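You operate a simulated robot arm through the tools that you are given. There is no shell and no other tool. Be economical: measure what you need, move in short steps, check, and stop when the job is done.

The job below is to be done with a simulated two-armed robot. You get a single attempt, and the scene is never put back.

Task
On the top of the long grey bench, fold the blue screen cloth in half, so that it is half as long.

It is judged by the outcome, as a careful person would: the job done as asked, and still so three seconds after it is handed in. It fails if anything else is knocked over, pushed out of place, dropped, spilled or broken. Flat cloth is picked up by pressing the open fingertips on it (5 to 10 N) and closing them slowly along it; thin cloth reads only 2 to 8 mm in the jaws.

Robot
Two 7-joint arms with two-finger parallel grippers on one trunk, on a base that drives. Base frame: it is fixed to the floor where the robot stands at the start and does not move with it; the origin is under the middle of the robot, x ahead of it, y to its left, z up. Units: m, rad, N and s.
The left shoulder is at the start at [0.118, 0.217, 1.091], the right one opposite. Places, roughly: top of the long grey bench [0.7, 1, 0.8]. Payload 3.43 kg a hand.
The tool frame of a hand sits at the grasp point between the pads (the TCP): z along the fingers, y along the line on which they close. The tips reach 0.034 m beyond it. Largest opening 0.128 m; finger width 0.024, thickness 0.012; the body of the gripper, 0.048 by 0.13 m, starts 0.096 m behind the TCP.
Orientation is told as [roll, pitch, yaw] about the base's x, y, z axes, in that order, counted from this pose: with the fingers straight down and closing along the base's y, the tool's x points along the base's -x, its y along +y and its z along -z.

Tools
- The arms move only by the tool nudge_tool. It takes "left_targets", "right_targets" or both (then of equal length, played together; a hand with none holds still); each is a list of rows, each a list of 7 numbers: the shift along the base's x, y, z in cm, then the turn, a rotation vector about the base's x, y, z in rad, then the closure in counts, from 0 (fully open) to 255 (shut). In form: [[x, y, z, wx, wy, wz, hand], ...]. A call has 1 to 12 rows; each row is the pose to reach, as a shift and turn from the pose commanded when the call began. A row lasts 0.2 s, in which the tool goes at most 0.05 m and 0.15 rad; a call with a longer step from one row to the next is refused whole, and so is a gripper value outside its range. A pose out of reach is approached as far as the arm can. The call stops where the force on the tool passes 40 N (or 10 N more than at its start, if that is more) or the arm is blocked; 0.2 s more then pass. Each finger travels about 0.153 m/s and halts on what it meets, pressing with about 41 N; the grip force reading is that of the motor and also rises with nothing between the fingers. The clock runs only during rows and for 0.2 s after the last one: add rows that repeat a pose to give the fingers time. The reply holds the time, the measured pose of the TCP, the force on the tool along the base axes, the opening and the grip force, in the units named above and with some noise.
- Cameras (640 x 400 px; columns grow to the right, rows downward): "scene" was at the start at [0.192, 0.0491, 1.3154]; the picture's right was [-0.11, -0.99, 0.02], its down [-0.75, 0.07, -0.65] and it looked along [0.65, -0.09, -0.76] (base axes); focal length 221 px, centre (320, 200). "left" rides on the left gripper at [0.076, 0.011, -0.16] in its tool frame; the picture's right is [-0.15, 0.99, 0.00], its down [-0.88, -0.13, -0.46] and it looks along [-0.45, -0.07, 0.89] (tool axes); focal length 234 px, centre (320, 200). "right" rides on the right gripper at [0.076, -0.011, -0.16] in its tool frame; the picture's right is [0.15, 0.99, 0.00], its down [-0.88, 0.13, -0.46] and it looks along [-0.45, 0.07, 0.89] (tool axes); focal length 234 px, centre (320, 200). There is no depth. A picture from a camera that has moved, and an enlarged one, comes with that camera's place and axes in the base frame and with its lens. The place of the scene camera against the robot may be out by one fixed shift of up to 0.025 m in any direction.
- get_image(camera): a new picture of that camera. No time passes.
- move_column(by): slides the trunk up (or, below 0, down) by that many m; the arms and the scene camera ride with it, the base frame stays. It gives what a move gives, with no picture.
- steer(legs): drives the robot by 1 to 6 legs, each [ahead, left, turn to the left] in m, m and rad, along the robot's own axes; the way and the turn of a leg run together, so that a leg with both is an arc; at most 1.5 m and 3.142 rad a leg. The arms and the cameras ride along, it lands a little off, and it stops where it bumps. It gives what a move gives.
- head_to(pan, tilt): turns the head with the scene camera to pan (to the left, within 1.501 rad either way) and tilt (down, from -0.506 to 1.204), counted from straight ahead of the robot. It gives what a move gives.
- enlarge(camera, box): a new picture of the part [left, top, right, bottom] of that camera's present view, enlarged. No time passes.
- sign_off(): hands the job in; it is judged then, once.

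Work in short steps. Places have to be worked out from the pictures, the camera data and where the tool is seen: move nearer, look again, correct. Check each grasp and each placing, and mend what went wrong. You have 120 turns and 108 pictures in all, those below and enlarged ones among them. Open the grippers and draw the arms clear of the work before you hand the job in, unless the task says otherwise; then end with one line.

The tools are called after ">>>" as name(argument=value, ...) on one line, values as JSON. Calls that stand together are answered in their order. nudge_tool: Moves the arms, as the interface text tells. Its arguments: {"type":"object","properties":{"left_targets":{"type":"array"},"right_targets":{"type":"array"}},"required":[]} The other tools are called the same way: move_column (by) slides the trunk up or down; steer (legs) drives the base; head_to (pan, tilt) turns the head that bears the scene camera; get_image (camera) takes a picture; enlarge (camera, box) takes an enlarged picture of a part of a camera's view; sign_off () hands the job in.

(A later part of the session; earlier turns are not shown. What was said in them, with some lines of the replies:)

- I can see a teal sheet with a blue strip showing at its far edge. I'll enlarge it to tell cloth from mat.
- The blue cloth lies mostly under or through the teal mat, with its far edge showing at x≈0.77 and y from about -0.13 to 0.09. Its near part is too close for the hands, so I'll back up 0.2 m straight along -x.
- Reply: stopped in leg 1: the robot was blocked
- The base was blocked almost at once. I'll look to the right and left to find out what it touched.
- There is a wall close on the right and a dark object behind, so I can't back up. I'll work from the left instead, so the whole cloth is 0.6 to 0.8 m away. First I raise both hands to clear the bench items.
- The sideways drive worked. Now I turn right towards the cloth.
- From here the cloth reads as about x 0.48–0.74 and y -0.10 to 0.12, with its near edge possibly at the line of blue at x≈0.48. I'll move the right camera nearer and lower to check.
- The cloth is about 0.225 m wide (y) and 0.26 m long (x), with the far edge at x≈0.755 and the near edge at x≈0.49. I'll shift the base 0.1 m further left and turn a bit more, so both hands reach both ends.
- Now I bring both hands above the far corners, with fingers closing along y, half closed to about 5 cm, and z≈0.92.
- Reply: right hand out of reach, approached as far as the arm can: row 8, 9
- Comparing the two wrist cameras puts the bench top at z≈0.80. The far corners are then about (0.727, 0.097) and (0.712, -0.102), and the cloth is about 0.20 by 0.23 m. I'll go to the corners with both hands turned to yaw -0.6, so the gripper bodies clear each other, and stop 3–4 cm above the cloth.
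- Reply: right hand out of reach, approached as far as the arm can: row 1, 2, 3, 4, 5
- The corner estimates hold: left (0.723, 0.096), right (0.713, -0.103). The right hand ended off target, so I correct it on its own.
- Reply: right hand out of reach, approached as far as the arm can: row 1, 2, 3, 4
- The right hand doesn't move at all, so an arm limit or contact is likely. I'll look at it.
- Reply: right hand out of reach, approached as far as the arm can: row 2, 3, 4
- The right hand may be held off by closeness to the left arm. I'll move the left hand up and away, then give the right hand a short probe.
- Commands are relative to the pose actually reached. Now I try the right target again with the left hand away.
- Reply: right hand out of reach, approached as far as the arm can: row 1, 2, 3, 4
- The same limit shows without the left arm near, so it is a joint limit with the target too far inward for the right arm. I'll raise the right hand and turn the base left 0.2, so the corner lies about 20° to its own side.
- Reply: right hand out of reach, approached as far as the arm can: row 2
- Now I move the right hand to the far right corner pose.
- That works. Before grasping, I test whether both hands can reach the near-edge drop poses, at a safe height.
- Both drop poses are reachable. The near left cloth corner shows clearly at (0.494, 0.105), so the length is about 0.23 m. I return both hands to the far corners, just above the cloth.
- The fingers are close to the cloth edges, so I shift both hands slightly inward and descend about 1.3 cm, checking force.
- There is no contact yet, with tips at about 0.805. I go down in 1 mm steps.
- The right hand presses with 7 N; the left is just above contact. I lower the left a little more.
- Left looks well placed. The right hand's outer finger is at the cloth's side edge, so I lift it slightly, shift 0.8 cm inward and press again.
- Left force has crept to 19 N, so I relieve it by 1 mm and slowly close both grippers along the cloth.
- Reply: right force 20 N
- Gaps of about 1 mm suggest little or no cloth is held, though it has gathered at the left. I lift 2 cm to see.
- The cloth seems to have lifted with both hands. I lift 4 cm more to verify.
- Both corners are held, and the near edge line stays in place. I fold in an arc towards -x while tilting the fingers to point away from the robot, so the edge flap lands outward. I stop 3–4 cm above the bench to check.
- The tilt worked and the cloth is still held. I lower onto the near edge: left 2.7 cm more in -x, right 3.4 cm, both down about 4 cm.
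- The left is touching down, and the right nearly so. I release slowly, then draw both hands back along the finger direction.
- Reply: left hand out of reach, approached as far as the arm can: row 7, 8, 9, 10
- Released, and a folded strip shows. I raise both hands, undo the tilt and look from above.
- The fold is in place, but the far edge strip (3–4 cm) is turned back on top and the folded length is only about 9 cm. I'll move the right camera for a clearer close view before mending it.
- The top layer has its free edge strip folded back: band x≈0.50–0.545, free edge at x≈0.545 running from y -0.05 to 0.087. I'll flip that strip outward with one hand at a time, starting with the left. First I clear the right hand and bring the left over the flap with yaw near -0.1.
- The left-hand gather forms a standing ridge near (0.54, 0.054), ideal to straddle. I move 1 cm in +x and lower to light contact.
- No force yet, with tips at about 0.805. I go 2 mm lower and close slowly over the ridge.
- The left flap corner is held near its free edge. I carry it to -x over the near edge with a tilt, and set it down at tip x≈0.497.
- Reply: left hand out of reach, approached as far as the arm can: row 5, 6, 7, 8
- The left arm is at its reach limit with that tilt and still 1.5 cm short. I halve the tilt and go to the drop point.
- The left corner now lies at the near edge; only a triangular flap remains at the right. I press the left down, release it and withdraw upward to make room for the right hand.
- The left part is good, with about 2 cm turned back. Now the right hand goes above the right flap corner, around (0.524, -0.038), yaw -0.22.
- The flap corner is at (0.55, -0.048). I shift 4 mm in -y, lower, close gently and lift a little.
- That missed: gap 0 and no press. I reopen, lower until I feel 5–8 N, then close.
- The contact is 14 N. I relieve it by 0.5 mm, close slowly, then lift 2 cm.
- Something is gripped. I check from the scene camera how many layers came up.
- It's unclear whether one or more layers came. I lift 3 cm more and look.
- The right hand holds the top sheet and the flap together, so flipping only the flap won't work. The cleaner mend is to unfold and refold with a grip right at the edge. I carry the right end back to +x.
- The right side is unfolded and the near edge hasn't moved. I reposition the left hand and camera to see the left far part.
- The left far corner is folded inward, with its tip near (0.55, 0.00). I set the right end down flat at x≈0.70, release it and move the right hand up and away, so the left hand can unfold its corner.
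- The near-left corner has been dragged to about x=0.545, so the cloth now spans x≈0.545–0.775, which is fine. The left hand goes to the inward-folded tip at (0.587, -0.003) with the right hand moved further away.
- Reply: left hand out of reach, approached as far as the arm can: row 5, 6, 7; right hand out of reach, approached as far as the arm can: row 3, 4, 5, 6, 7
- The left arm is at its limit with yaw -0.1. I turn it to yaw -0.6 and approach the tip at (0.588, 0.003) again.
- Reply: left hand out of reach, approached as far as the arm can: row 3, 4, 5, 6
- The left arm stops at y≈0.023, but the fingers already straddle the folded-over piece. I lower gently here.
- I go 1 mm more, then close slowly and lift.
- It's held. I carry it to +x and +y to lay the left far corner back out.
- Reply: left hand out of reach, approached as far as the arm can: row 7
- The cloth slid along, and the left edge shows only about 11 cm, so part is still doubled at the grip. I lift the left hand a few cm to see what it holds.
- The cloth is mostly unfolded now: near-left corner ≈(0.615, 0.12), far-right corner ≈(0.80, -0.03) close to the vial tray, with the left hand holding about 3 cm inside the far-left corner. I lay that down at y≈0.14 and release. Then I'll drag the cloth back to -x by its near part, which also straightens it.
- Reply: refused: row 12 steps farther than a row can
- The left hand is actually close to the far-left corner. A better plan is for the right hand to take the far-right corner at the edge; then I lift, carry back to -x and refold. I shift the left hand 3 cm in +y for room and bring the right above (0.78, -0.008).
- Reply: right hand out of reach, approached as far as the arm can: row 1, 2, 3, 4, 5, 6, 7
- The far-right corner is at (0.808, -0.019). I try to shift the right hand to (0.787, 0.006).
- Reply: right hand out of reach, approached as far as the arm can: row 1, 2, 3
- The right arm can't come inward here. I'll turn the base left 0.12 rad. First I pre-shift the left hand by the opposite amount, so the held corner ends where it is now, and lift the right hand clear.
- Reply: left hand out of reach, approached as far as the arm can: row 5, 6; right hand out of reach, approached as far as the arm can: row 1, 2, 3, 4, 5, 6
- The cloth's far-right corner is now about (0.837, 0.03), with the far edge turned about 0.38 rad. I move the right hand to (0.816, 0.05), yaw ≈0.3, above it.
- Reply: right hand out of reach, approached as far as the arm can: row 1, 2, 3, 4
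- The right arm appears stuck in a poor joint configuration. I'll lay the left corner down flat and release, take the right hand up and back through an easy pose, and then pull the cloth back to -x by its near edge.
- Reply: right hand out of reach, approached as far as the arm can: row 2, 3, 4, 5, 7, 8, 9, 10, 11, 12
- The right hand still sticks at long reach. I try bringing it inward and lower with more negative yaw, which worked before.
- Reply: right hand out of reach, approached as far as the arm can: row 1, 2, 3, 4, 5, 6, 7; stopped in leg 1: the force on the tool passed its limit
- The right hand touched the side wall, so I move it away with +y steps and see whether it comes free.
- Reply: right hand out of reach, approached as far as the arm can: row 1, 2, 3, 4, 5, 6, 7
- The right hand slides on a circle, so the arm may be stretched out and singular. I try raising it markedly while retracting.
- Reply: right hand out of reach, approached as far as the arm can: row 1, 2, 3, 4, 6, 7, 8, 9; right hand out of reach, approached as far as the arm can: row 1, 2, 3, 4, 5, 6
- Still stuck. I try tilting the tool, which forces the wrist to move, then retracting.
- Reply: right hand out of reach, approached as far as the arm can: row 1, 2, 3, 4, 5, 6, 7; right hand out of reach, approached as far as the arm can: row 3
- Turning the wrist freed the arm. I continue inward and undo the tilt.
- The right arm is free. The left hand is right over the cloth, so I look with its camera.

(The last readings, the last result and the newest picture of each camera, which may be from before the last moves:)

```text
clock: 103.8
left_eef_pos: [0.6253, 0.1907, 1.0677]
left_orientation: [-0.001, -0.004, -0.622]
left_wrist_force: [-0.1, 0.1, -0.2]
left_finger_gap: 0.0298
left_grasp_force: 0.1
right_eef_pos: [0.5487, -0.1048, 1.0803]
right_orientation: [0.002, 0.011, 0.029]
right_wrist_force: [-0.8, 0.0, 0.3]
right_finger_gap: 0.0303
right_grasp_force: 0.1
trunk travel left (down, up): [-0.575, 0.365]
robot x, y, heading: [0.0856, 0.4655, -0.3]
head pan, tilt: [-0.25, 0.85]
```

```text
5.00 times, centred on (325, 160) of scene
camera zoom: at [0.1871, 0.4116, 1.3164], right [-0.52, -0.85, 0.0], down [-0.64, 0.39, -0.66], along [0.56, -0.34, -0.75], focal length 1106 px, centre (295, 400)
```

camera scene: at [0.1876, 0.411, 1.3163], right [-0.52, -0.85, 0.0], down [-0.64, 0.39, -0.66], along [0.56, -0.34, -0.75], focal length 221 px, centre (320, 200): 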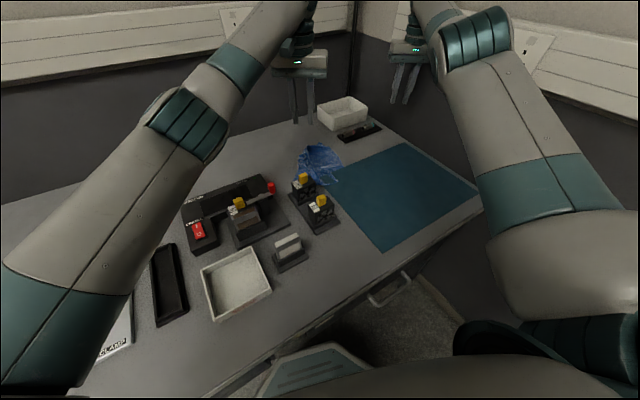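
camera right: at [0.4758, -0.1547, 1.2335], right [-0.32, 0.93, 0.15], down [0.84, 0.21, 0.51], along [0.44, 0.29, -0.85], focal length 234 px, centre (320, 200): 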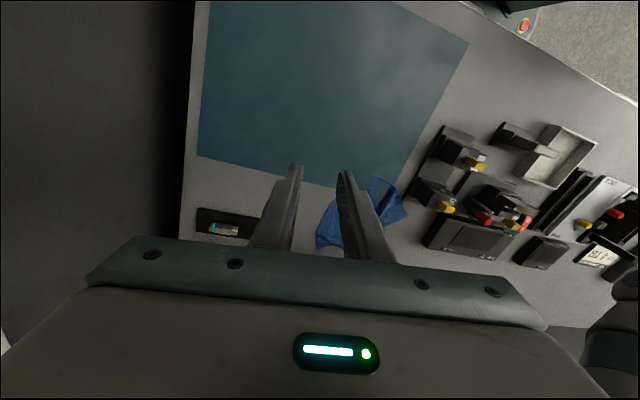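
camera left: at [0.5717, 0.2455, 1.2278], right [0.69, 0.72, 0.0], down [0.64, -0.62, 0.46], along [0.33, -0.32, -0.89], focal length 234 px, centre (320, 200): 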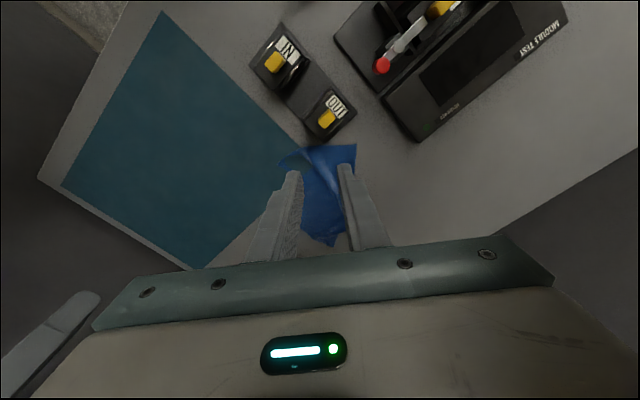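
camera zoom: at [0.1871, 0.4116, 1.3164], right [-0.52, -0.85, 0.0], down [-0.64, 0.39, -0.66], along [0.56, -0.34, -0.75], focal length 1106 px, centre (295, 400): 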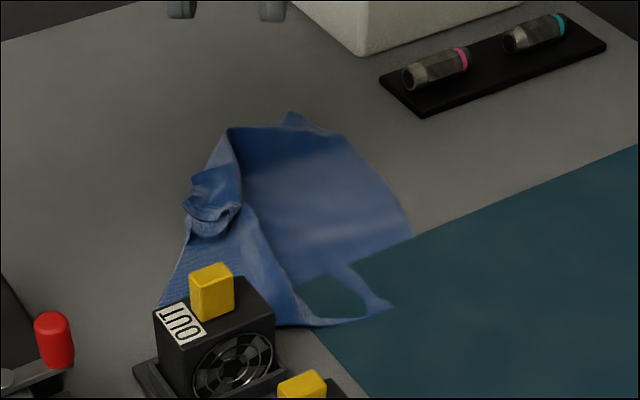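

I now read the cloth: near-left corner ≈(0.695, 0.215) beside the OUT switch, near-right ≈(0.62, 0.09), far-right ≈(0.83, 0.03), far-left bunched. The right hand will grip the near-right corner and pull it back, and then the left will do the same with the near-left corner. I clear the left hand and bring the right in.

>>> nudge_tool(left_targets=[[-0.5, 3, 1, 0, 0, 0, 195], [-1, 6, 2, 0, 0, 0, 195], [-1.5, 9, 2, 0, 0, 0, 195], [-2, 12, 2, 0, 0, 0, 195], [-2, 13, 2, 0, 0, 0, 195], [-2, 13, 2, 0, 0, 0, 195], [-2, 13, 2, 0, 0, 0, 195], [-2, 13, 2, 0, 0, 0, 195]], right_targets=[[1, 2.5, -2, 0, 0, 0, 195], [2, 5, -4, 0, 0, 0, 195], [3, 7.5, -6.5, 0, 0, 0, 195], [4.5, 10, -9, 0, 0, 0, 195], [6, 13, -12, 0, 0, 0, 195], [7.5, 16, -15, 0, 0, 0, 195], [8.9, 18.5, -18, 0, 0, 0, 195], [8.9, 20, -21, 0, 0, 0, 195]])

>>> get_image(camera="right")

```text
clock: 105.6
left_eef_pos: [0.6039, 0.3208, 1.0859]
left_orientation: [0.0, -0.002, -0.62]
left_wrist_force: [-0.9, -0.4, 0.2]
left_finger_gap: 0.0301
left_grasp_force: 0.0
right_eef_pos: [0.6401, 0.0926, 0.8694]
right_orientation: [0.005, 0.012, 0.03]
right_wrist_force: [-0.8, 0.6, 0.6]
right_finger_gap: 0.03
right_grasp_force: 0.0
trunk travel left (down, up): [-0.575, 0.365]
robot x, y, heading: [0.0897, 0.4658, -0.295]
head pan, tilt: [-0.25, 0.85]
```

```text
19 pictures are left
camera right: at [0.5673, 0.08, 1.0312], right [-0.18, 0.98, 0.0], down [0.88, 0.16, 0.45], along [0.44, 0.08, -0.9], focal length 234 px, centre (320, 200)
```

right: 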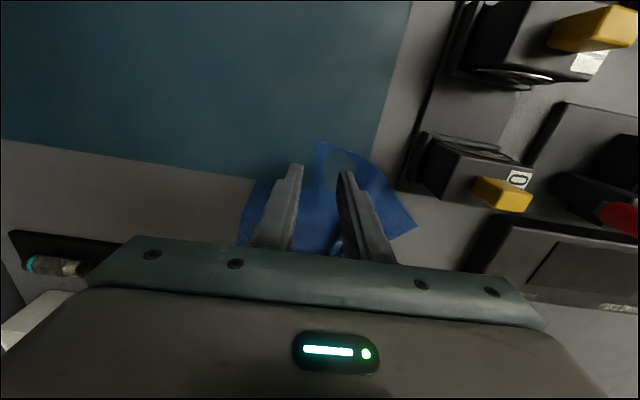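

The corner tip is at (0.618, 0.089) and the fingers straddle it well. I lower to contact.

>>> nudge_tool(right_targets=[[0, 0, -1.5, 0, 0, 0, 195], [0, 0, -2.6, 0, 0, 0, 195], [0, 0, -3.1, 0, 0, 0, 195], [0, 0, -3.4, 0, 0, 0, 195], [0, 0, -3.5, 0, 0, 0, 195]])

```text
clock: 106.8
left_eef_pos: [0.6048, 0.3207, 1.0858]
left_orientation: [0.0, -0.003, -0.62]
left_wrist_force: [-0.2, -0.3, -0.3]
left_finger_gap: 0.0301
left_grasp_force: 0.0
right_eef_pos: [0.6389, 0.0938, 0.8359]
right_orientation: [0.001, 0.01, 0.03]
right_wrist_force: [1.5, -0.7, 3.1]
right_finger_gap: 0.03
right_grasp_force: 0.3
trunk travel left (down, up): [-0.575, 0.365]
robot x, y, heading: [0.0903, 0.4694, -0.301]
head pan, tilt: [-0.25, 0.85]
```

Contact is 3 N. I press slightly more, close slowly and lift 2 cm.

>>> nudge_tool(right_targets=[[0, 0, -0.08, 0, 0, 0, 195], [0, 0, -0.08, 0, 0, 0, 207], [0, 0, -0.08, 0, 0, 0, 219], [0, 0, -0.08, 0, 0, 0, 231], [0, 0, -0.08, 0, 0, 0, 243], [0, 0, -0.08, 0, 0, 0, 255], [0, 0, -0.08, 0, 0, 0, 255], [0, 0, -0.08, 0, 0, 0, 255], [0, 0, 1, 0, 0, 0, 255], [0, 0, 2, 0, 0, 0, 255]])

```text
clock: 109.0
left_eef_pos: [0.6057, 0.3209, 1.0872]
left_orientation: [0.001, -0.004, -0.619]
left_wrist_force: [-0.5, -0.4, 0.4]
left_finger_gap: 0.0302
left_grasp_force: 0.0
right_eef_pos: [0.6373, 0.0943, 0.8541]
right_orientation: [0.002, 0.013, 0.03]
right_wrist_force: [-0.9, -0.5, 0.4]
right_finger_gap: 0.0017
right_grasp_force: 36.3
trunk travel left (down, up): [-0.575, 0.365]
robot x, y, heading: [0.0885, 0.4661, -0.295]
head pan, tilt: [-0.25, 0.85]
```

The gap of 1.7 mm means cloth is held. I drag the near-right corner to about (0.515, -0.07), low over the bench, then look.

>>> nudge_tool(right_targets=[[-1.7, -2.4, -0.5, 0, 0, 0, 255], [-3.4, -4.8, -0.5, 0, 0, 0, 255], [-5.1, -7.1, -0.5, 0, 0, 0, 255], [-6.8, -9.4, -0.5, 0, 0, 0, 255], [-8.5, -11.8, -0.5, 0, 0, 0, 255], [-10.3, -14.2, -0.5, 0, 0, 0, 255], [-12.2, -16.5, -0.5, 0, 0, 0, 255]])

>>> enlarge(camera="scene", box=[280, 110, 440, 240])

```text
clock: 110.6
left_eef_pos: [0.6035, 0.3196, 1.0854]
left_orientation: [0.0, -0.003, -0.62]
left_wrist_force: [-0.2, -0.8, 0.0]
left_finger_gap: 0.0302
left_grasp_force: 0.2
right_eef_pos: [0.5152, -0.0694, 0.8485]
right_orientation: [0.002, 0.011, 0.031]
right_wrist_force: [-0.5, -0.4, 0.6]
right_finger_gap: 0.0018
right_grasp_force: 36.8
trunk travel left (down, up): [-0.575, 0.365]
robot x, y, heading: [0.0908, 0.4634, -0.3]
head pan, tilt: [-0.25, 0.85]
```

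```text
3.08 times, centred on (360, 175) of scene
camera zoom: at [0.1864, 0.4105, 1.3164], right [-0.52, -0.85, 0.0], down [-0.64, 0.39, -0.66], along [0.56, -0.34, -0.75], focal length 680 px, centre (197, 277)
```

zoom: 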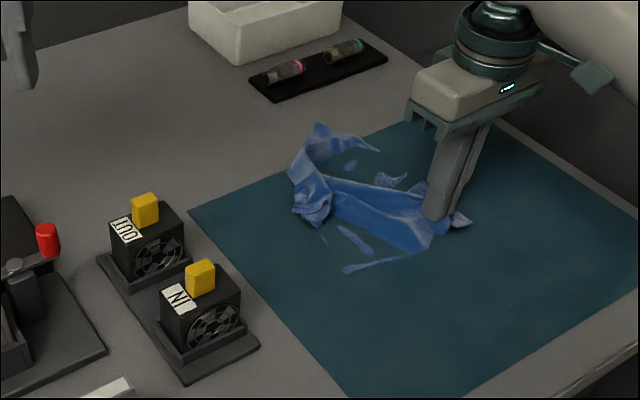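

The cloth is back on the mat. The near-right corner is at about (0.486, -0.115), the near-left tip near (0.49, 0.05), and the far-left is bunched near (0.60, 0.01). I set down the right corner, release, rise and look from above.

>>> nudge_tool(right_targets=[[0, 0, -0.6, 0, 0, 0, 255], [0, 0, -1.2, 0, 0, 0, 255], [0, 0, -1.2, 0, 0, 0, 235], [0, 0, -1.2, 0, 0, 0, 215], [0, 0, -1.2, 0, 0, 0, 195], [0, 0, 0.5, 0, 0, 0, 195], [0, 0, 4, 0, 0, 0, 195], [-1, 1, 8, 0, 0, 0, 195], [-2, 3, 11, 0, 0, 0, 195], [-3, 5, 14, 0, 0, 0, 195], [-4, 7, 17, 0, 0, 0, 195]])

>>> enlarge(camera="right", box=[200, 60, 460, 220])

```text
clock: 113.0
left_eef_pos: [0.6053, 0.321, 1.0849]
left_orientation: [-0.002, -0.005, -0.619]
left_wrist_force: [0.4, 0.0, 0.3]
left_finger_gap: 0.0303
left_grasp_force: 0.2
right_eef_pos: [0.4767, -0.0001, 1.0188]
right_orientation: [0.002, 0.011, 0.03]
right_wrist_force: [-0.4, 1.4, -0.6]
right_finger_gap: 0.0302
right_grasp_force: 0.1
trunk travel left (down, up): [-0.575, 0.365]
robot x, y, heading: [0.092, 0.4663, -0.299]
head pan, tilt: [-0.25, 0.85]
```

```text
2.46 times, centred on (330, 140) of right
camera zoom: at [0.4047, -0.0137, 1.1803], right [-0.17, 0.98, 0.0], down [0.88, 0.16, 0.44], along [0.44, 0.08, -0.9], focal length 576 px, centre (295, 348)
```

zoom: 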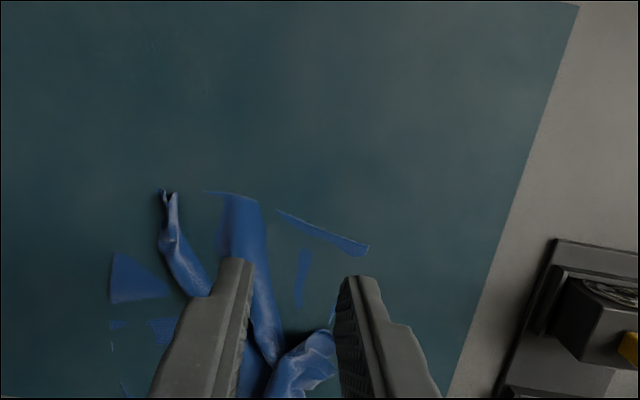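

The near edge is well placed: left tip (0.509, 0.055), right about (0.495, -0.1). The far-left bunch is near (0.575, 0.03). I bring the right hand over that bunch, opened to 5 cm.

>>> nudge_tool(right_targets=[[2.5, 0.7, -3, 0, 0, 0, 150], [5, 1.5, -6, 0, 0, 0, 150], [7.5, 2.2, -9, 0, 0, 0, 150], [10, 3, -12, 0, 0, 0, 150], [10, 3, -13.5, 0, 0, 0, 150]])

>>> enlarge(camera="right", box=[200, 60, 460, 260])

```text
clock: 114.2
left_eef_pos: [0.6038, 0.3208, 1.0858]
left_orientation: [0.0, -0.003, -0.619]
left_wrist_force: [-0.5, -0.2, 0.2]
left_finger_gap: 0.0303
left_grasp_force: 0.1
right_eef_pos: [0.5754, 0.0275, 0.8847]
right_orientation: [0.004, 0.012, 0.029]
right_wrist_force: [-0.7, -0.2, -0.1]
right_finger_gap: 0.0529
right_grasp_force: 0.0
trunk travel left (down, up): [-0.575, 0.365]
robot x, y, heading: [0.0891, 0.4672, -0.3]
head pan, tilt: [-0.25, 0.85]
```

```text
2.00 times, centred on (330, 160) of right
camera zoom: at [0.5032, 0.015, 1.0453], right [-0.18, 0.98, 0.0], down [0.88, 0.15, 0.45], along [0.44, 0.08, -0.89], focal length 468 px, centre (300, 280)
```

zoom: 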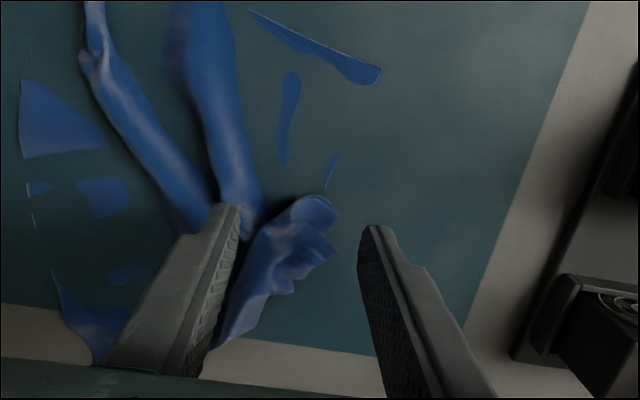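

The bunch runs from (0.574, 0.047) to (0.665, -0.004). I grip it near its tip end at (0.588, 0.032), yaw -0.3.

>>> nudge_tool(right_targets=[[0.6, 0.2, 0, 0, 0, -0.15, 150], [1.2, 0.5, -1, 0, 0, -0.3, 150], [1.2, 0.5, -2.5, 0, 0, -0.3, 150], [1.2, 0.5, -4, 0, 0, -0.3, 150], [1.2, 0.5, -4.6, 0, 0, -0.3, 150], [1.2, 0.5, -4.6, 0, 0, -0.3, 185], [1.2, 0.5, -4.6, 0, 0, -0.3, 220], [1.2, 0.5, -4.6, 0, 0, -0.3, 255], [1.2, 0.5, -4.6, 0, 0, -0.3, 255], [1.2, 0.5, -3, 0, 0, -0.3, 255], [1.2, 0.5, -0.5, 0, 0, -0.3, 255], [1.2, 0.5, 2, 0, 0, -0.3, 255]])

>>> enlarge(camera="scene", box=[290, 110, 430, 230])

```text
clock: 116.8
left_eef_pos: [0.604, 0.3209, 1.0851]
left_orientation: [-0.001, -0.003, -0.619]
left_wrist_force: [-0.4, 0.8, 0.0]
left_finger_gap: 0.0302
left_grasp_force: 0.1
right_eef_pos: [0.5869, 0.0346, 0.9038]
right_orientation: [0.002, 0.013, -0.27]
right_wrist_force: [0.1, -0.2, -0.1]
right_finger_gap: 0.0032
right_grasp_force: 37.5
trunk travel left (down, up): [-0.575, 0.365]
robot x, y, heading: [0.0918, 0.468, -0.3]
head pan, tilt: [-0.25, 0.85]
```

```text
3.33 times, centred on (360, 170) of scene
camera zoom: at [0.187, 0.4113, 1.3163], right [-0.52, -0.85, 0.0], down [-0.64, 0.39, -0.66], along [0.56, -0.34, -0.75], focal length 737 px, centre (187, 300)
```

zoom: 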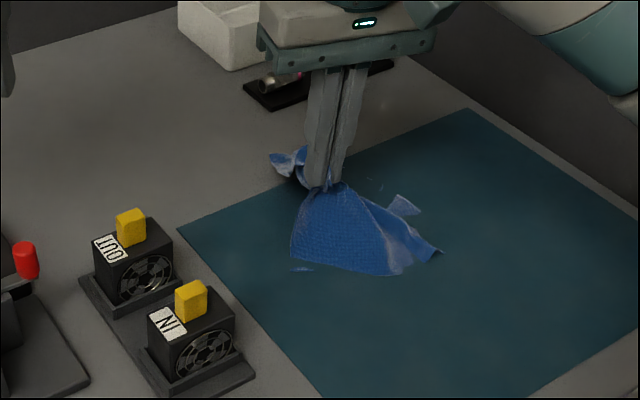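

It's held. I carry it to +x/+y to stretch the left side out, then set it down.

>>> nudge_tool(right_targets=[[2, 1, 0, 0, 0, 0, 255], [4, 2, 0, 0, 0, 0, 255], [6, 3, -1, 0, 0, 0, 255], [8, 4, -2, 0, 0, 0, 255], [10, 4.8, -3.5, 0, 0, 0, 255], [11.3, 5.5, -4.8, 0, 0, 0, 255], [11.3, 5.5, -4.8, 0, 0, 0, 255]])

>>> enlarge(camera="scene", box=[290, 110, 430, 230])

```text
clock: 118.4
left_eef_pos: [0.6048, 0.3198, 1.085]
left_orientation: [0.0, -0.005, -0.62]
left_wrist_force: [0.3, 0.8, -0.9]
left_finger_gap: 0.0302
left_grasp_force: 0.2
right_eef_pos: [0.702, 0.0881, 0.8571]
right_orientation: [0.004, 0.01, -0.271]
right_wrist_force: [0.2, -0.4, 0.8]
right_finger_gap: 0.0029
right_grasp_force: 37.4
trunk travel left (down, up): [-0.575, 0.365]
robot x, y, heading: [0.093, 0.4662, -0.302]
head pan, tilt: [-0.25, 0.85]
```

```text
3.33 times, centred on (360, 170) of scene
camera zoom: at [0.1871, 0.4108, 1.3163], right [-0.52, -0.85, 0.0], down [-0.64, 0.39, -0.66], along [0.56, -0.34, -0.75], focal length 737 px, centre (187, 300)
```

zoom: 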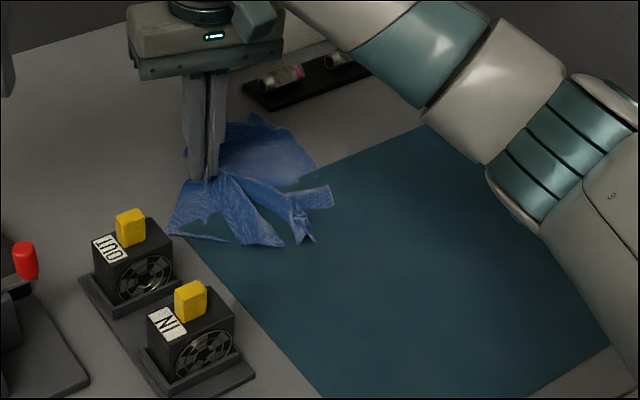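

The cloth slides as a whole, so single-hand pulls don't open it. New plan: grip both near corners with two hands, lift high so it hangs and unfurls, then lay it folded. I release the right hand, rise and look.

>>> nudge_tool(right_targets=[[0, 0, -1, 0, 0, 0, 255], [0, 0, -1.9, 0, 0, 0, 255], [0, 0, -1.9, 0, 0, 0, 225], [0, 0, -1.9, 0, 0, 0, 195], [0, 0, 0.5, 0, 0, 0, 195], [-1, -0.5, 4, 0, 0, 0, 195], [-4, -1.5, 7, 0, 0, 0, 195], [-7, -3, 9, 0, 0, 0, 195], [-11, -4, 11, 0, 0, 0, 195], [-15, -5, 13, 0, 0, 0, 195], [-19, -6, 13, 0, 0, 0, 195]])

>>> enlarge(camera="right", box=[240, 60, 520, 240])

```text
clock: 120.8
left_eef_pos: [0.6028, 0.3207, 1.0863]
left_orientation: [0.0, -0.003, -0.619]
left_wrist_force: [0.0, -0.7, 0.1]
left_finger_gap: 0.0301
left_grasp_force: 0.0
right_eef_pos: [0.5095, 0.0288, 0.9867]
right_orientation: [0.004, 0.009, -0.27]
right_wrist_force: [0.2, 0.1, -0.2]
right_finger_gap: 0.0301
right_grasp_force: 0.0
trunk travel left (down, up): [-0.575, 0.365]
robot x, y, heading: [0.0899, 0.4652, -0.301]
head pan, tilt: [-0.25, 0.85]
```

```text
2.22 times, centred on (380, 150) of right
camera zoom: at [0.4361, 0.0379, 1.1483], right [0.12, 0.99, 0.01], down [0.89, -0.11, 0.45], along [0.44, -0.05, -0.89], focal length 520 px, centre (187, 311)
```

zoom: 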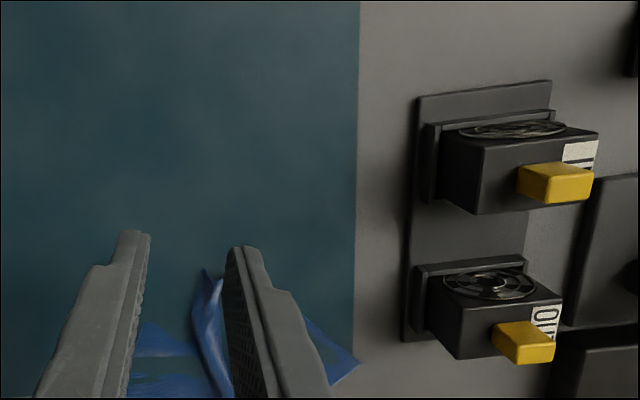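

I need a better view, so I move the left hand so its camera sees the cloth.

>>> nudge_tool(left_targets=[[2, -3, 0, 0, 0, 0, 195], [4, -6, 0, 0, 0, 0, 195], [6, -8, 0, 0, 0, 0, 195], [7.5, -10, 0, 0, 0, 0, 195]], right_targets=[[-1, -3, 1, 0, 0, 0, 195], [-2, -6, 2, 0, 0, 0, 195], [-2, -9, 3, 0, 0, 0, 195], [-2, -11, 3, 0, 0, 0, 195]])

>>> enlarge(camera="left", box=[140, 60, 380, 240])

```text
clock: 121.8
left_eef_pos: [0.6792, 0.2176, 1.0876]
left_orientation: [0.002, -0.002, -0.621]
left_wrist_force: [0.5, -0.3, 0.3]
left_finger_gap: 0.0303
left_grasp_force: 0.1
right_eef_pos: [0.4898, -0.0821, 1.0161]
right_orientation: [0.003, 0.014, -0.271]
right_wrist_force: [-0.4, 0.2, -0.1]
right_finger_gap: 0.0303
right_grasp_force: 0.0
trunk travel left (down, up): [-0.575, 0.365]
robot x, y, heading: [0.0906, 0.4709, -0.298]
head pan, tilt: [-0.25, 0.85]
```

```text
2.22 times, centred on (260, 150) of left
camera zoom: at [0.6243, 0.2719, 1.2467], right [0.69, 0.72, 0.0], down [0.64, -0.62, 0.46], along [0.33, -0.32, -0.89], focal length 520 px, centre (453, 311)
```

zoom: 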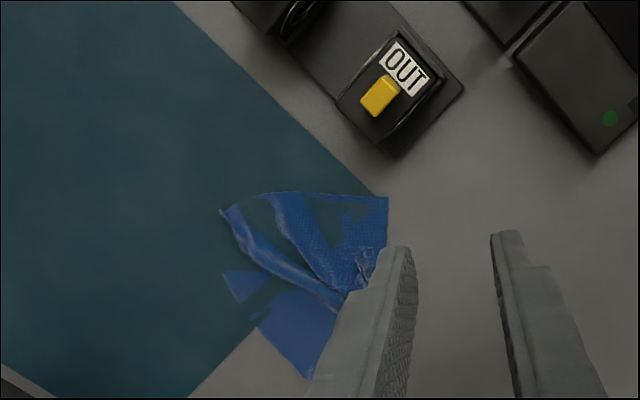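

I see all corners: near-left (0.671, 0.149), near-right ≈(0.617, -0.014) past the old ridge at (0.58, 0.035). For two grips without collision, the left takes (0.665, 0.121) with yaw -0.62, and the right takes the corner at (0.629, 0.002) with yaw ≈+0.9.

>>> nudge_tool(right_targets=[[1, 0.5, 0, 0, 0, 0.13, 195], [2.5, 1.5, -1, 0, 0, 0.26, 195], [4, 2.5, -2, 0, 0, 0.4, 195], [6, 3.5, -3.5, 0, 0, 0.53, 195], [8, 4.8, -5, 0, 0, 0.67, 195], [10, 6, -7, 0, 0, 0.8, 195], [12, 7.2, -9, 0, 0, 0.93, 195], [13.5, 8.2, -11, 0, 0, 1.07, 195], [13.9, 8.4, -13, 0, 0, 1.2, 195], [13.9, 8.4, -14.6, 0, 0, 1.2, 195]])

>>> enlarge(camera="left", box=[140, 60, 380, 240])

```text
clock: 124.0
left_eef_pos: [0.6782, 0.2199, 1.0874]
left_orientation: [0.0, -0.005, -0.622]
left_wrist_force: [0.4, -0.4, 0.5]
left_finger_gap: 0.0301
left_grasp_force: 0.0
right_eef_pos: [0.6318, 0.0023, 0.8703]
right_orientation: [0.004, 0.012, 0.932]
right_wrist_force: [0.1, -0.2, 1.2]
right_finger_gap: 0.0301
right_grasp_force: 0.0
trunk travel left (down, up): [-0.575, 0.365]
robot x, y, heading: [0.0923, 0.4664, -0.3]
head pan, tilt: [-0.25, 0.85]
```

```text
2.22 times, centred on (260, 150) of left
camera zoom: at [0.6249, 0.274, 1.2468], right [0.69, 0.72, 0.0], down [0.64, -0.62, 0.46], along [0.33, -0.32, -0.89], focal length 520 px, centre (453, 311)
```

zoom: 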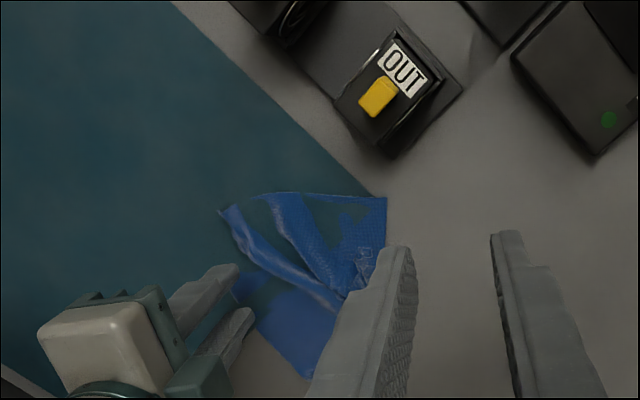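

The right hand is in place. Now I lower the right to the cloth and bring the left down onto its grip point.

>>> nudge_tool(right_targets=[[0, 0, -1, 0, 0, 0, 195], [0, 0, -2, 0, 0, 0, 195], [0, 0, -3, 0, 0, 0, 195], [0, 0, -3.3, 0, 0, 0, 195], [0, 0, -3.45, 0, 0, 0, 195], [0, 0, -3.5, 0, 0, 0, 195], [0, 0, -3.5, 0, 0, 0, 195], [0, 0, -3.5, 0, 0, 0, 195], [0, 0, -3.5, 0, 0, 0, 195]], left_targets=[[0, -2, -2, 0, 0, 0, 195], [-0.3, -4, -5, 0, 0, 0, 195], [-0.6, -6, -9, 0, 0, 0, 195], [-0.9, -8, -13, 0, 0, 0, 195], [-1.3, -9.9, -17, 0, 0, 0, 195], [-1.3, -9.9, -21, 0, 0, 0, 195], [-1.3, -9.9, -24, 0, 0, 0, 195], [-1.3, -9.9, -24.8, 0, 0, 0, 195], [-1.3, -9.9, -25.1, 0, 0, 0, 195]])

```text
clock: 126.0
left_eef_pos: [0.6665, 0.1208, 0.835]
left_orientation: [-0.001, -0.004, -0.618]
left_wrist_force: [0.0, 1.0, -0.1]
left_finger_gap: 0.0304
left_grasp_force: 0.1
right_eef_pos: [0.6309, 0.0026, 0.8351]
right_orientation: [0.003, 0.01, 0.929]
right_wrist_force: [1.2, -0.4, 3.2]
right_finger_gap: 0.0298
right_grasp_force: 0.1
trunk travel left (down, up): [-0.575, 0.365]
robot x, y, heading: [0.0885, 0.4699, -0.3]
head pan, tilt: [-0.25, 0.85]
```

They are nearly there. I press a bit more, close both slowly and lift 3 cm.

>>> nudge_tool(right_targets=[[0, 0, -0.08, 0, 0, 0, 195], [0, 0, -0.08, 0, 0, 0, 195], [0, 0, -0.08, 0, 0, 0, 207], [0, 0, -0.08, 0, 0, 0, 219], [0, 0, -0.08, 0, 0, 0, 231], [0, 0, -0.08, 0, 0, 0, 243], [0, 0, -0.08, 0, 0, 0, 255], [0, 0, -0.08, 0, 0, 0, 255], [0, 0, -0.08, 0, 0, 0, 255], [0, 0, 1, 0, 0, 0, 255], [0, 0, 2, 0, 0, 0, 255], [0, 0, 4, 0, 0, 0, 255]], left_targets=[[0, 0, -0.12, 0, 0, 0, 195], [0, 0, -0.2, 0, 0, 0, 195], [0, 0, -0.2, 0, 0, 0, 207], [0, 0, -0.2, 0, 0, 0, 219], [0, 0, -0.2, 0, 0, 0, 231], [0, 0, -0.2, 0, 0, 0, 243], [0, 0, -0.2, 0, 0, 0, 255], [0, 0, -0.2, 0, 0, 0, 255], [0, 0, -0.2, 0, 0, 0, 255], [0, 0, 1, 0, 0, 0, 255], [0, 0, 2, 0, 0, 0, 255], [0, 0, 4, 0, 0, 0, 255]])

```text
clock: 128.6
left_eef_pos: [0.6655, 0.1217, 0.8753]
left_orientation: [-0.001, -0.003, -0.62]
left_wrist_force: [0.1, -0.4, -0.2]
left_finger_gap: 0.0015
left_grasp_force: 36.2
right_eef_pos: [0.6304, 0.0041, 0.8753]
right_orientation: [0.002, 0.012, 0.93]
right_wrist_force: [0.2, 0.0, 0.8]
right_finger_gap: 0.0019
right_grasp_force: 36.6
trunk travel left (down, up): [-0.575, 0.365]
robot x, y, heading: [0.0901, 0.4668, -0.298]
head pan, tilt: [-0.25, 0.85]
```

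Both corners are held. I lift to about z=1.09, spread the hands and line them up along y so the cloth hangs and unfurls.

>>> nudge_tool(right_targets=[[0, -0.5, 2.5, 0, 0, 0, 255], [0, -1, 5, 0, 0, 0, 255], [-0.5, -2, 8, 0, 0, 0, 255], [-1, -3, 11, 0, 0, 0, 255], [-1.5, -4, 14, 0, 0, 0, 255], [-2, -5, 17, 0, 0, 0, 255], [-2.5, -6, 20, 0, 0, 0, 255], [-3, -6.4, 22, 0, 0, 0, 255], [-3, -6.4, 22, 0, 0, 0, 255], [-3, -6.4, 22, 0, 0, 0, 255]], left_targets=[[0, 0, 2.5, 0, 0, 0, 255], [-1, 0, 5, 0, 0, 0, 255], [-2, -0.5, 8, 0, 0, 0, 255], [-3, -1, 11, 0, 0, 0, 255], [-4, -1.5, 14, 0, 0, 0, 255], [-5, -2, 17, 0, 0, 0, 255], [-6, -2.2, 20, 0, 0, 0, 255], [-6.5, -2.2, 22, 0, 0, 0, 255], [-6.5, -2.2, 22, 0, 0, 0, 255], [-6.5, -2.2, 22, 0, 0, 0, 255]])

>>> get_image(camera="scene")

```text
clock: 130.8
left_eef_pos: [0.6005, 0.097, 1.0952]
left_orientation: [0.0, -0.004, -0.623]
left_wrist_force: [0.2, -6.9, 0.6]
left_finger_gap: 0.0017
left_grasp_force: 36.7
right_eef_pos: [0.6019, -0.0605, 1.0955]
right_orientation: [0.003, 0.011, 0.932]
right_wrist_force: [-0.1, 7.1, 0.6]
right_finger_gap: 0.002
right_grasp_force: 36.4
trunk travel left (down, up): [-0.575, 0.365]
robot x, y, heading: [0.0901, 0.4673, -0.3]
head pan, tilt: [-0.25, 0.85]
```

```text
10 pictures are left
camera scene: at [0.1869, 0.411, 1.3164], right [-0.52, -0.85, 0.0], down [-0.64, 0.39, -0.66], along [0.56, -0.34, -0.75], focal length 221 px, centre (320, 200)
```

scene: 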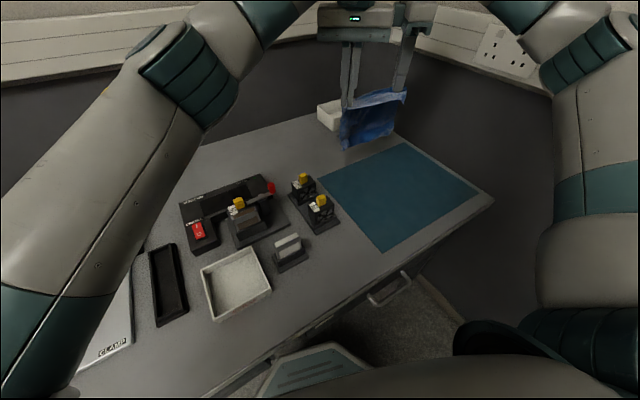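

The cloth hangs taut between the hands. I enlarge to check it has unfurled.

>>> enlarge(camera="scene", box=[310, 70, 430, 170])

```text
4.00 times, centred on (370, 120) of scene
camera zoom: at [0.1869, 0.411, 1.3164], right [-0.52, -0.85, 0.0], down [-0.64, 0.39, -0.66], along [0.56, -0.34, -0.75], focal length 885 px, centre (120, 520)
```

zoom: 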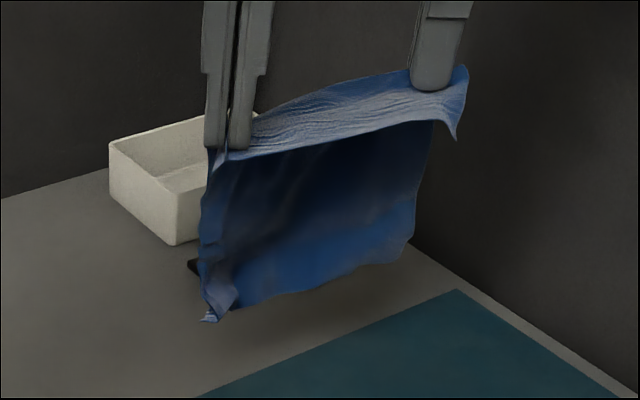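

It hangs fully open, with the held edge's little flap towards -x, just right for folding with the held edge ending at -x. I carry it to x≈0.50 and lower until the bottom edge just touches.

>>> nudge_tool(left_targets=[[-1.5, -0.2, 0, 0, 0, 0, 255], [-3.5, -0.3, 0, 0, 0, 0, 255], [-5.5, -0.3, 0, 0, 0, 0, 255], [-7.5, -0.3, -0.5, 0, 0, 0, 255], [-9.5, -0.3, -1.5, 0, 0, 0, 255], [-10.5, -0.3, -2.5, 0, 0, 0, 255], [-10.5, -0.3, -3.5, 0, 0, 0, 255], [-10.5, -0.3, -4, 0, 0, 0, 255], [-10.5, -0.3, -4, 0, 0, 0, 255], [-10.5, -0.3, -4, 0, 0, 0, 255], [-10.5, -0.3, -4, 0, 0, 0, 255]], right_targets=[[-1.5, 0.2, 0, 0, 0, 0, 255], [-3.5, 0.3, 0, 0, 0, 0, 255], [-5.5, 0.3, 0, 0, 0, 0, 255], [-7.5, 0.3, -0.5, 0, 0, 0, 255], [-9.5, 0.3, -1.5, 0, 0, 0, 255], [-10.5, 0.3, -2.5, 0, 0, 0, 255], [-10.5, 0.3, -3.5, 0, 0, 0, 255], [-10.5, 0.3, -4, 0, 0, 0, 255], [-10.5, 0.3, -4, 0, 0, 0, 255], [-10.5, 0.3, -4, 0, 0, 0, 255], [-10.5, 0.3, -4, 0, 0, 0, 255]])

>>> enlarge(camera="scene", box=[300, 90, 460, 220])

```text
clock: 133.2
left_eef_pos: [0.4951, 0.0957, 1.0545]
left_orientation: [0.001, -0.004, -0.62]
left_wrist_force: [0.8, -2.8, -0.3]
left_finger_gap: 0.0018
left_grasp_force: 36.7
right_eef_pos: [0.4961, -0.0574, 1.0565]
right_orientation: [0.004, 0.013, 0.93]
right_wrist_force: [0.3, 2.3, 0.6]
right_finger_gap: 0.002
right_grasp_force: 36.6
trunk travel left (down, up): [-0.575, 0.365]
robot x, y, heading: [0.0909, 0.4665, -0.304]
head pan, tilt: [-0.25, 0.85]
```

```text
3.08 times, centred on (380, 155) of scene
camera zoom: at [0.1872, 0.4109, 1.3163], right [-0.52, -0.85, 0.0], down [-0.64, 0.39, -0.66], along [0.56, -0.34, -0.75], focal length 680 px, centre (135, 338)
```

zoom: 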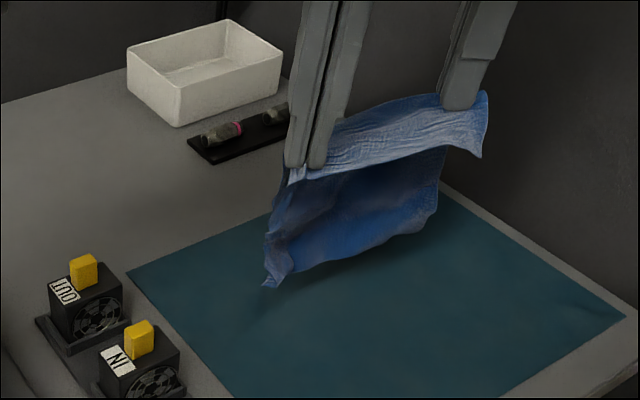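

The bottom edge is about at the bench. Now I lay the lower half by moving +x while lowering.

>>> nudge_tool(left_targets=[[0.5, 0, -1.5, 0, 0, 0, 255], [1.5, 0, -3, 0, 0, 0, 255], [3, 0, -4.5, 0, 0, 0, 255], [4.5, 0, -6, 0, 0, 0, 255], [6.5, 0, -7.5, 0, 0, 0, 255], [8.5, 0, -9, 0, 0, 0, 255], [10.5, 0, -10.5, 0, 0, 0, 255], [12, 0, -11.5, 0, 0, 0, 255], [12, 0, -11.5, 0, 0, 0, 255]], right_targets=[[0.5, 0, -1.5, 0, 0, 0, 255], [1.5, 0, -3, 0, 0, 0, 255], [3, 0, -4.5, 0, 0, 0, 255], [4.5, 0, -6, 0, 0, 0, 255], [6.5, 0, -7.5, 0, 0, 0, 255], [8.5, 0, -9, 0, 0, 0, 255], [10.5, 0, -10.5, 0, 0, 0, 255], [12, 0, -11.5, 0, 0, 0, 255], [12, 0, -11.5, 0, 0, 0, 255]])

>>> enlarge(camera="scene", box=[300, 90, 460, 220])

```text
clock: 135.2
left_eef_pos: [0.6145, 0.0971, 0.94]
left_orientation: [0.001, -0.004, -0.621]
left_wrist_force: [0.4, -1.9, 0.1]
left_finger_gap: 0.0017
left_grasp_force: 36.5
right_eef_pos: [0.615, -0.0578, 0.942]
right_orientation: [0.004, 0.009, 0.93]
right_wrist_force: [0.1, 2.4, 0.1]
right_finger_gap: 0.0018
right_grasp_force: 36.5
trunk travel left (down, up): [-0.575, 0.365]
robot x, y, heading: [0.0923, 0.4671, -0.296]
head pan, tilt: [-0.25, 0.85]
```

```text
3.08 times, centred on (380, 155) of scene
camera zoom: at [0.1867, 0.4109, 1.3164], right [-0.52, -0.85, 0.0], down [-0.64, 0.39, -0.66], along [0.56, -0.34, -0.75], focal length 680 px, centre (135, 338)
```

zoom: 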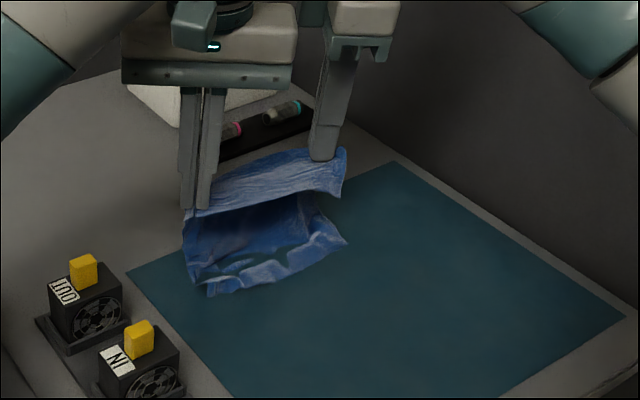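

It's going well. The bottom edge lies at x≈0.575 (slid a bit), with slack behind it. I move 7 cm further +x at this height to lay the rest of the lower half.

>>> nudge_tool(left_targets=[[1.5, 0, 0, 0, 0, 0, 255], [3, 0, 0, 0, 0, 0, 255], [4.5, 0, 0, 0, 0, 0, 255], [6, 0, -0.3, 0, 0, 0, 255], [7.2, 0, -0.5, 0, 0, 0, 255], [7.2, 0, -0.5, 0, 0, 0, 255]], right_targets=[[1.5, 0, 0, 0, 0, 0, 255], [3, 0, 0, 0, 0, 0, 255], [4.5, 0, 0, 0, 0, 0, 255], [6, 0, -0.3, 0, 0, 0, 255], [7.2, 0, -0.5, 0, 0, 0, 255], [7.2, 0, -0.5, 0, 0, 0, 255]])

>>> enlarge(camera="scene", box=[300, 90, 460, 220])

```text
clock: 136.6
left_eef_pos: [0.6875, 0.0951, 0.9352]
left_orientation: [0.0, -0.002, -0.62]
left_wrist_force: [0.5, -2.2, -0.3]
left_finger_gap: 0.0018
left_grasp_force: 36.8
right_eef_pos: [0.6871, -0.0578, 0.9338]
right_orientation: [0.005, 0.013, 0.931]
right_wrist_force: [0.7, 2.5, -0.3]
right_finger_gap: 0.0021
right_grasp_force: 36.7
trunk travel left (down, up): [-0.575, 0.365]
robot x, y, heading: [0.0908, 0.4678, -0.299]
head pan, tilt: [-0.25, 0.85]
```

```text
3.08 times, centred on (380, 155) of scene
camera zoom: at [0.1871, 0.4108, 1.3163], right [-0.52, -0.85, 0.0], down [-0.64, 0.39, -0.66], along [0.56, -0.34, -0.75], focal length 680 px, centre (135, 338)
```

zoom: 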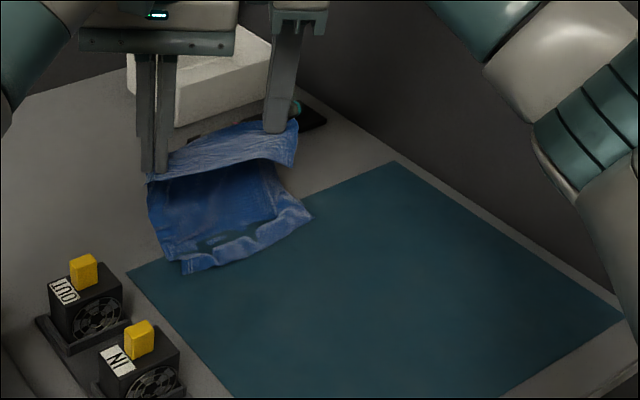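

The bottom edge is now at x≈0.63, with slack left. I ease a little further +x while lowering, then come back to -x and down, so the held edge lies over the bottom edge at x≈0.645.

>>> nudge_tool(left_targets=[[1.5, 0, -1.5, 0, 0, 0, 255], [2.5, 0, -3, 0, 0, 0, 255], [1.5, 0, -4, 0, 0, 0, 255], [0, 0, -5, 0, 0, 0, 255], [-1.5, 0, -6, 0, 0, 0, 255], [-3, 0, -7, 0, 0, 0, 255], [-3.8, 0, -8, 0, 0, 0, 255], [-4, 0, -9, 0, 0, 0, 255]], right_targets=[[1.5, 0, -1.5, 0, 0, 0, 255], [2.5, 0, -3, 0, 0, 0, 255], [1.5, 0, -4, 0, 0, 0, 255], [0, 0, -5, 0, 0, 0, 255], [-1.5, 0, -6, 0, 0, 0, 255], [-3, 0, -7, 0, 0, 0, 255], [-3.8, 0, -8, 0, 0, 0, 255], [-4, 0, -9, 0, 0, 0, 255]])

>>> enlarge(camera="scene", box=[300, 90, 460, 220])

```text
clock: 138.4
left_eef_pos: [0.6462, 0.0958, 0.8447]
left_orientation: [0.0, -0.005, -0.62]
left_wrist_force: [0.5, -2.4, 0.3]
left_finger_gap: 0.0017
left_grasp_force: 36.5
right_eef_pos: [0.6469, -0.057, 0.8458]
right_orientation: [0.004, 0.013, 0.93]
right_wrist_force: [0.1, 3.0, -0.1]
right_finger_gap: 0.0019
right_grasp_force: 36.7
trunk travel left (down, up): [-0.575, 0.365]
robot x, y, heading: [0.0862, 0.4616, -0.302]
head pan, tilt: [-0.25, 0.85]
```

```text
3.08 times, centred on (380, 155) of scene
camera zoom: at [0.1875, 0.4106, 1.3163], right [-0.52, -0.85, 0.0], down [-0.64, 0.39, -0.66], along [0.56, -0.34, -0.75], focal length 680 px, centre (135, 338)
```

zoom: 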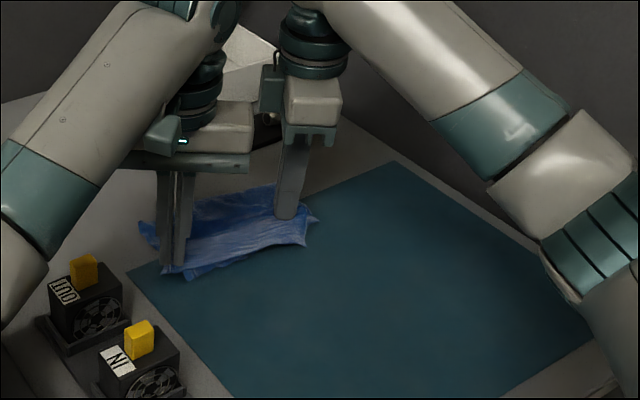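

The held edge is aligned over the bottom edge. I lower the last 8 mm, release slowly and rise straight up.

>>> nudge_tool(left_targets=[[0, 0, -0.4, 0, 0, 0, 255], [0, -0.2, -0.75, 0, 0, 0, 255], [0, -0.2, -0.75, 0, 0, 0, 248], [0, -0.2, -0.75, 0, 0, 0, 240], [0, -0.2, -0.75, 0, 0, 0, 230], [0, -0.2, -0.75, 0, 0, 0, 220], [0, -0.2, -0.75, 0, 0, 0, 220], [0, -0.2, 1, 0, 0, 0, 220], [0, 0, 4, 0, 0, 0, 220], [0, 2, 8, 0, 0, 0, 220], [0, 5, 12, 0, 0, 0, 220], [0, 8, 15, 0, 0, 0, 220]], right_targets=[[0, 0, -0.4, 0, 0, 0, 255], [0, 0.2, -0.8, 0, 0, 0, 255], [0, 0.2, -0.8, 0, 0, 0, 248], [0, 0.2, -0.8, 0, 0, 0, 240], [0, 0.2, -0.8, 0, 0, 0, 230], [0, 0.2, -0.8, 0, 0, 0, 220], [0, 0.2, -0.8, 0, 0, 0, 220], [0, 0.2, 1, 0, 0, 0, 220], [0, 0, 4, 0, 0, 0, 220], [-1, -1, 8, 0, 0, 0, 220], [-3, -2, 12, 0, 0, 0, 220], [-6, -4, 15, 0, 0, 0, 220]])

>>> enlarge(camera="scene", box=[310, 120, 410, 200])

```text
clock: 141.0
left_eef_pos: [0.6474, 0.1751, 0.9942]
left_orientation: [0.002, -0.004, -0.62]
left_wrist_force: [-0.2, -0.4, -0.4]
left_finger_gap: 0.0175
left_grasp_force: 0.1
right_eef_pos: [0.585, -0.0996, 0.9944]
right_orientation: [0.002, 0.011, 0.931]
right_wrist_force: [-0.4, 1.0, 0.2]
right_finger_gap: 0.0177
right_grasp_force: 0.1
trunk travel left (down, up): [-0.575, 0.365]
robot x, y, heading: [0.0899, 0.4711, -0.299]
head pan, tilt: [-0.25, 0.85]
```

```text
5.00 times, centred on (360, 160) of scene
camera zoom: at [0.1852, 0.4117, 1.3164], right [-0.52, -0.85, 0.0], down [-0.64, 0.39, -0.66], along [0.56, -0.34, -0.75], focal length 1106 px, centre (120, 400)
```

zoom: 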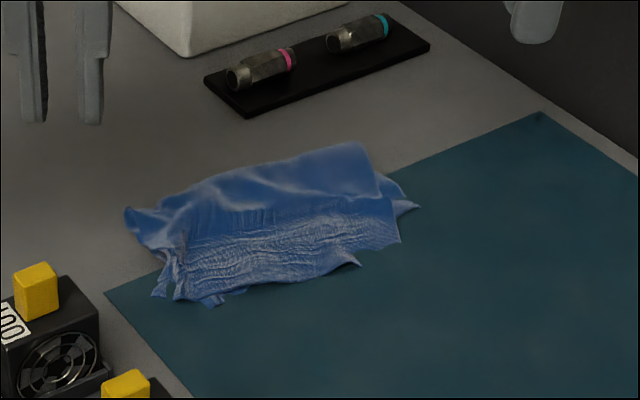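

The fold looks good: one clean crease at +x, with both free edges together at -x. I check once from the right wrist camera.

>>> get_image(camera="right")

```text
3 pictures are left
camera right: at [0.5512, -0.1651, 1.1562], right [-0.88, 0.47, 0.0], down [0.43, 0.79, 0.45], along [0.21, 0.39, -0.89], focal length 234 px, centre (320, 200)
```

right: 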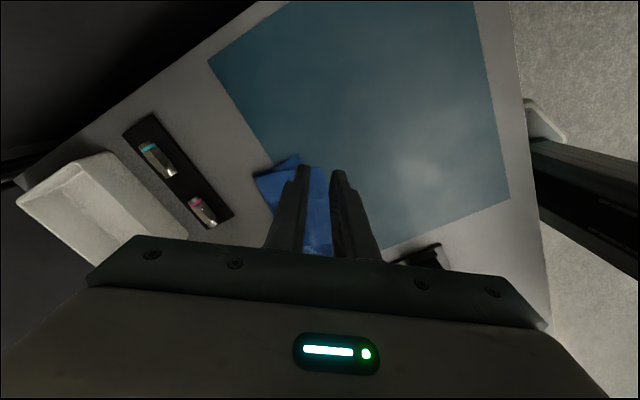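

The right end measures about 0.10 m from crease to edge, close to half of 0.23 m, with the edges together. I open the grippers fully and draw the arms clear.

>>> nudge_tool(left_targets=[[0, 2, 3, 0, 0, 0, 150], [-1, 4, 6, 0, 0, 0, 80], [-2, 7, 9, 0, 0, 0, 0], [-3, 10, 10, 0, 0, 0, 0], [-3, 12, 10, 0, 0, 0, 0]], right_targets=[[-1, 0, 3, 0, 0, 0, 150], [-2, 0, 6, 0, 0, 0, 80], [-4, 0, 8, 0, 0, 0, 0], [-6, 0, 8, 0, 0, 0, 0], [-7, 0, 8, 0, 0, 0, 0]])

>>> get_image(camera="scene")

>>> enlarge(camera="scene", box=[310, 120, 410, 200])

```text
clock: 142.2
left_eef_pos: [0.6192, 0.2957, 1.0937]
left_orientation: [0.0, -0.004, -0.621]
left_wrist_force: [-1.3, 0.0, 0.2]
left_finger_gap: 0.1278
left_grasp_force: 0.0
right_eef_pos: [0.5173, -0.0981, 1.0757]
right_orientation: [0.004, 0.011, 0.93]
right_wrist_force: [0.5, 0.9, 0.1]
right_finger_gap: 0.1282
right_grasp_force: 0.1
trunk travel left (down, up): [-0.575, 0.365]
robot x, y, heading: [0.089, 0.4636, -0.298]
head pan, tilt: [-0.25, 0.85]
```

```text
2 pictures are left
camera scene: at [0.1876, 0.4116, 1.3163], right [-0.52, -0.85, 0.0], down [-0.64, 0.39, -0.66], along [0.56, -0.34, -0.75], focal length 221 px, centre (320, 200)
```

scene: 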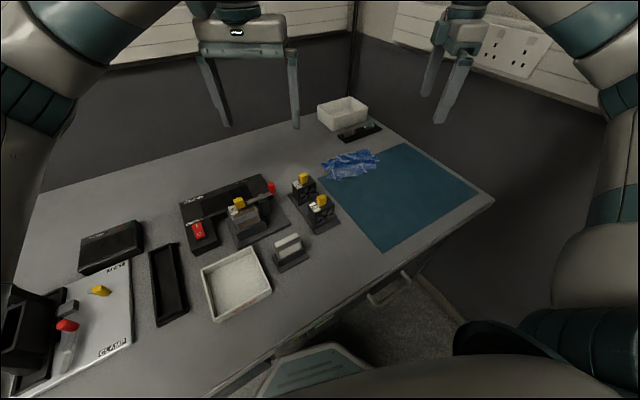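

```text
5.00 times, centred on (360, 160) of scene
camera zoom: at [0.1876, 0.4116, 1.3163], right [-0.52, -0.85, 0.0], down [-0.64, 0.39, -0.66], along [0.56, -0.34, -0.75], focal length 1106 px, centre (120, 400)
```

zoom: 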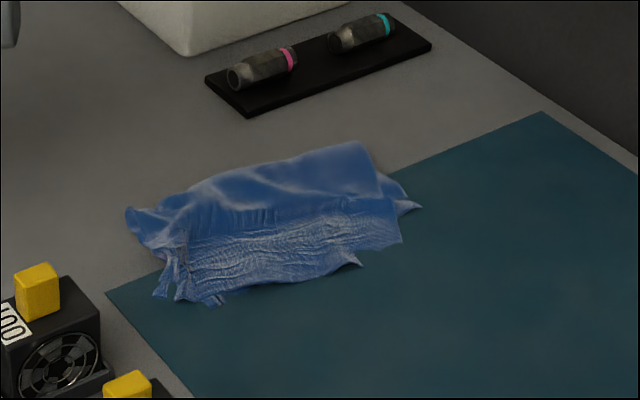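

The cloth lies folded and still, everything else is in place, and the arms are clear, so I hand in.

>>> sign_off()

```text
The job is handed in.
```

I folded the blue screen cloth in half on the grey bench. It lies still, about 0.10 m long against roughly 0.23 m before, slightly wrinkled and about 14 cm farther back than where it started. From the final picture nothing else on the bench appears moved, though the right gripper lightly touched the side wall once; the grippers are open and clear.
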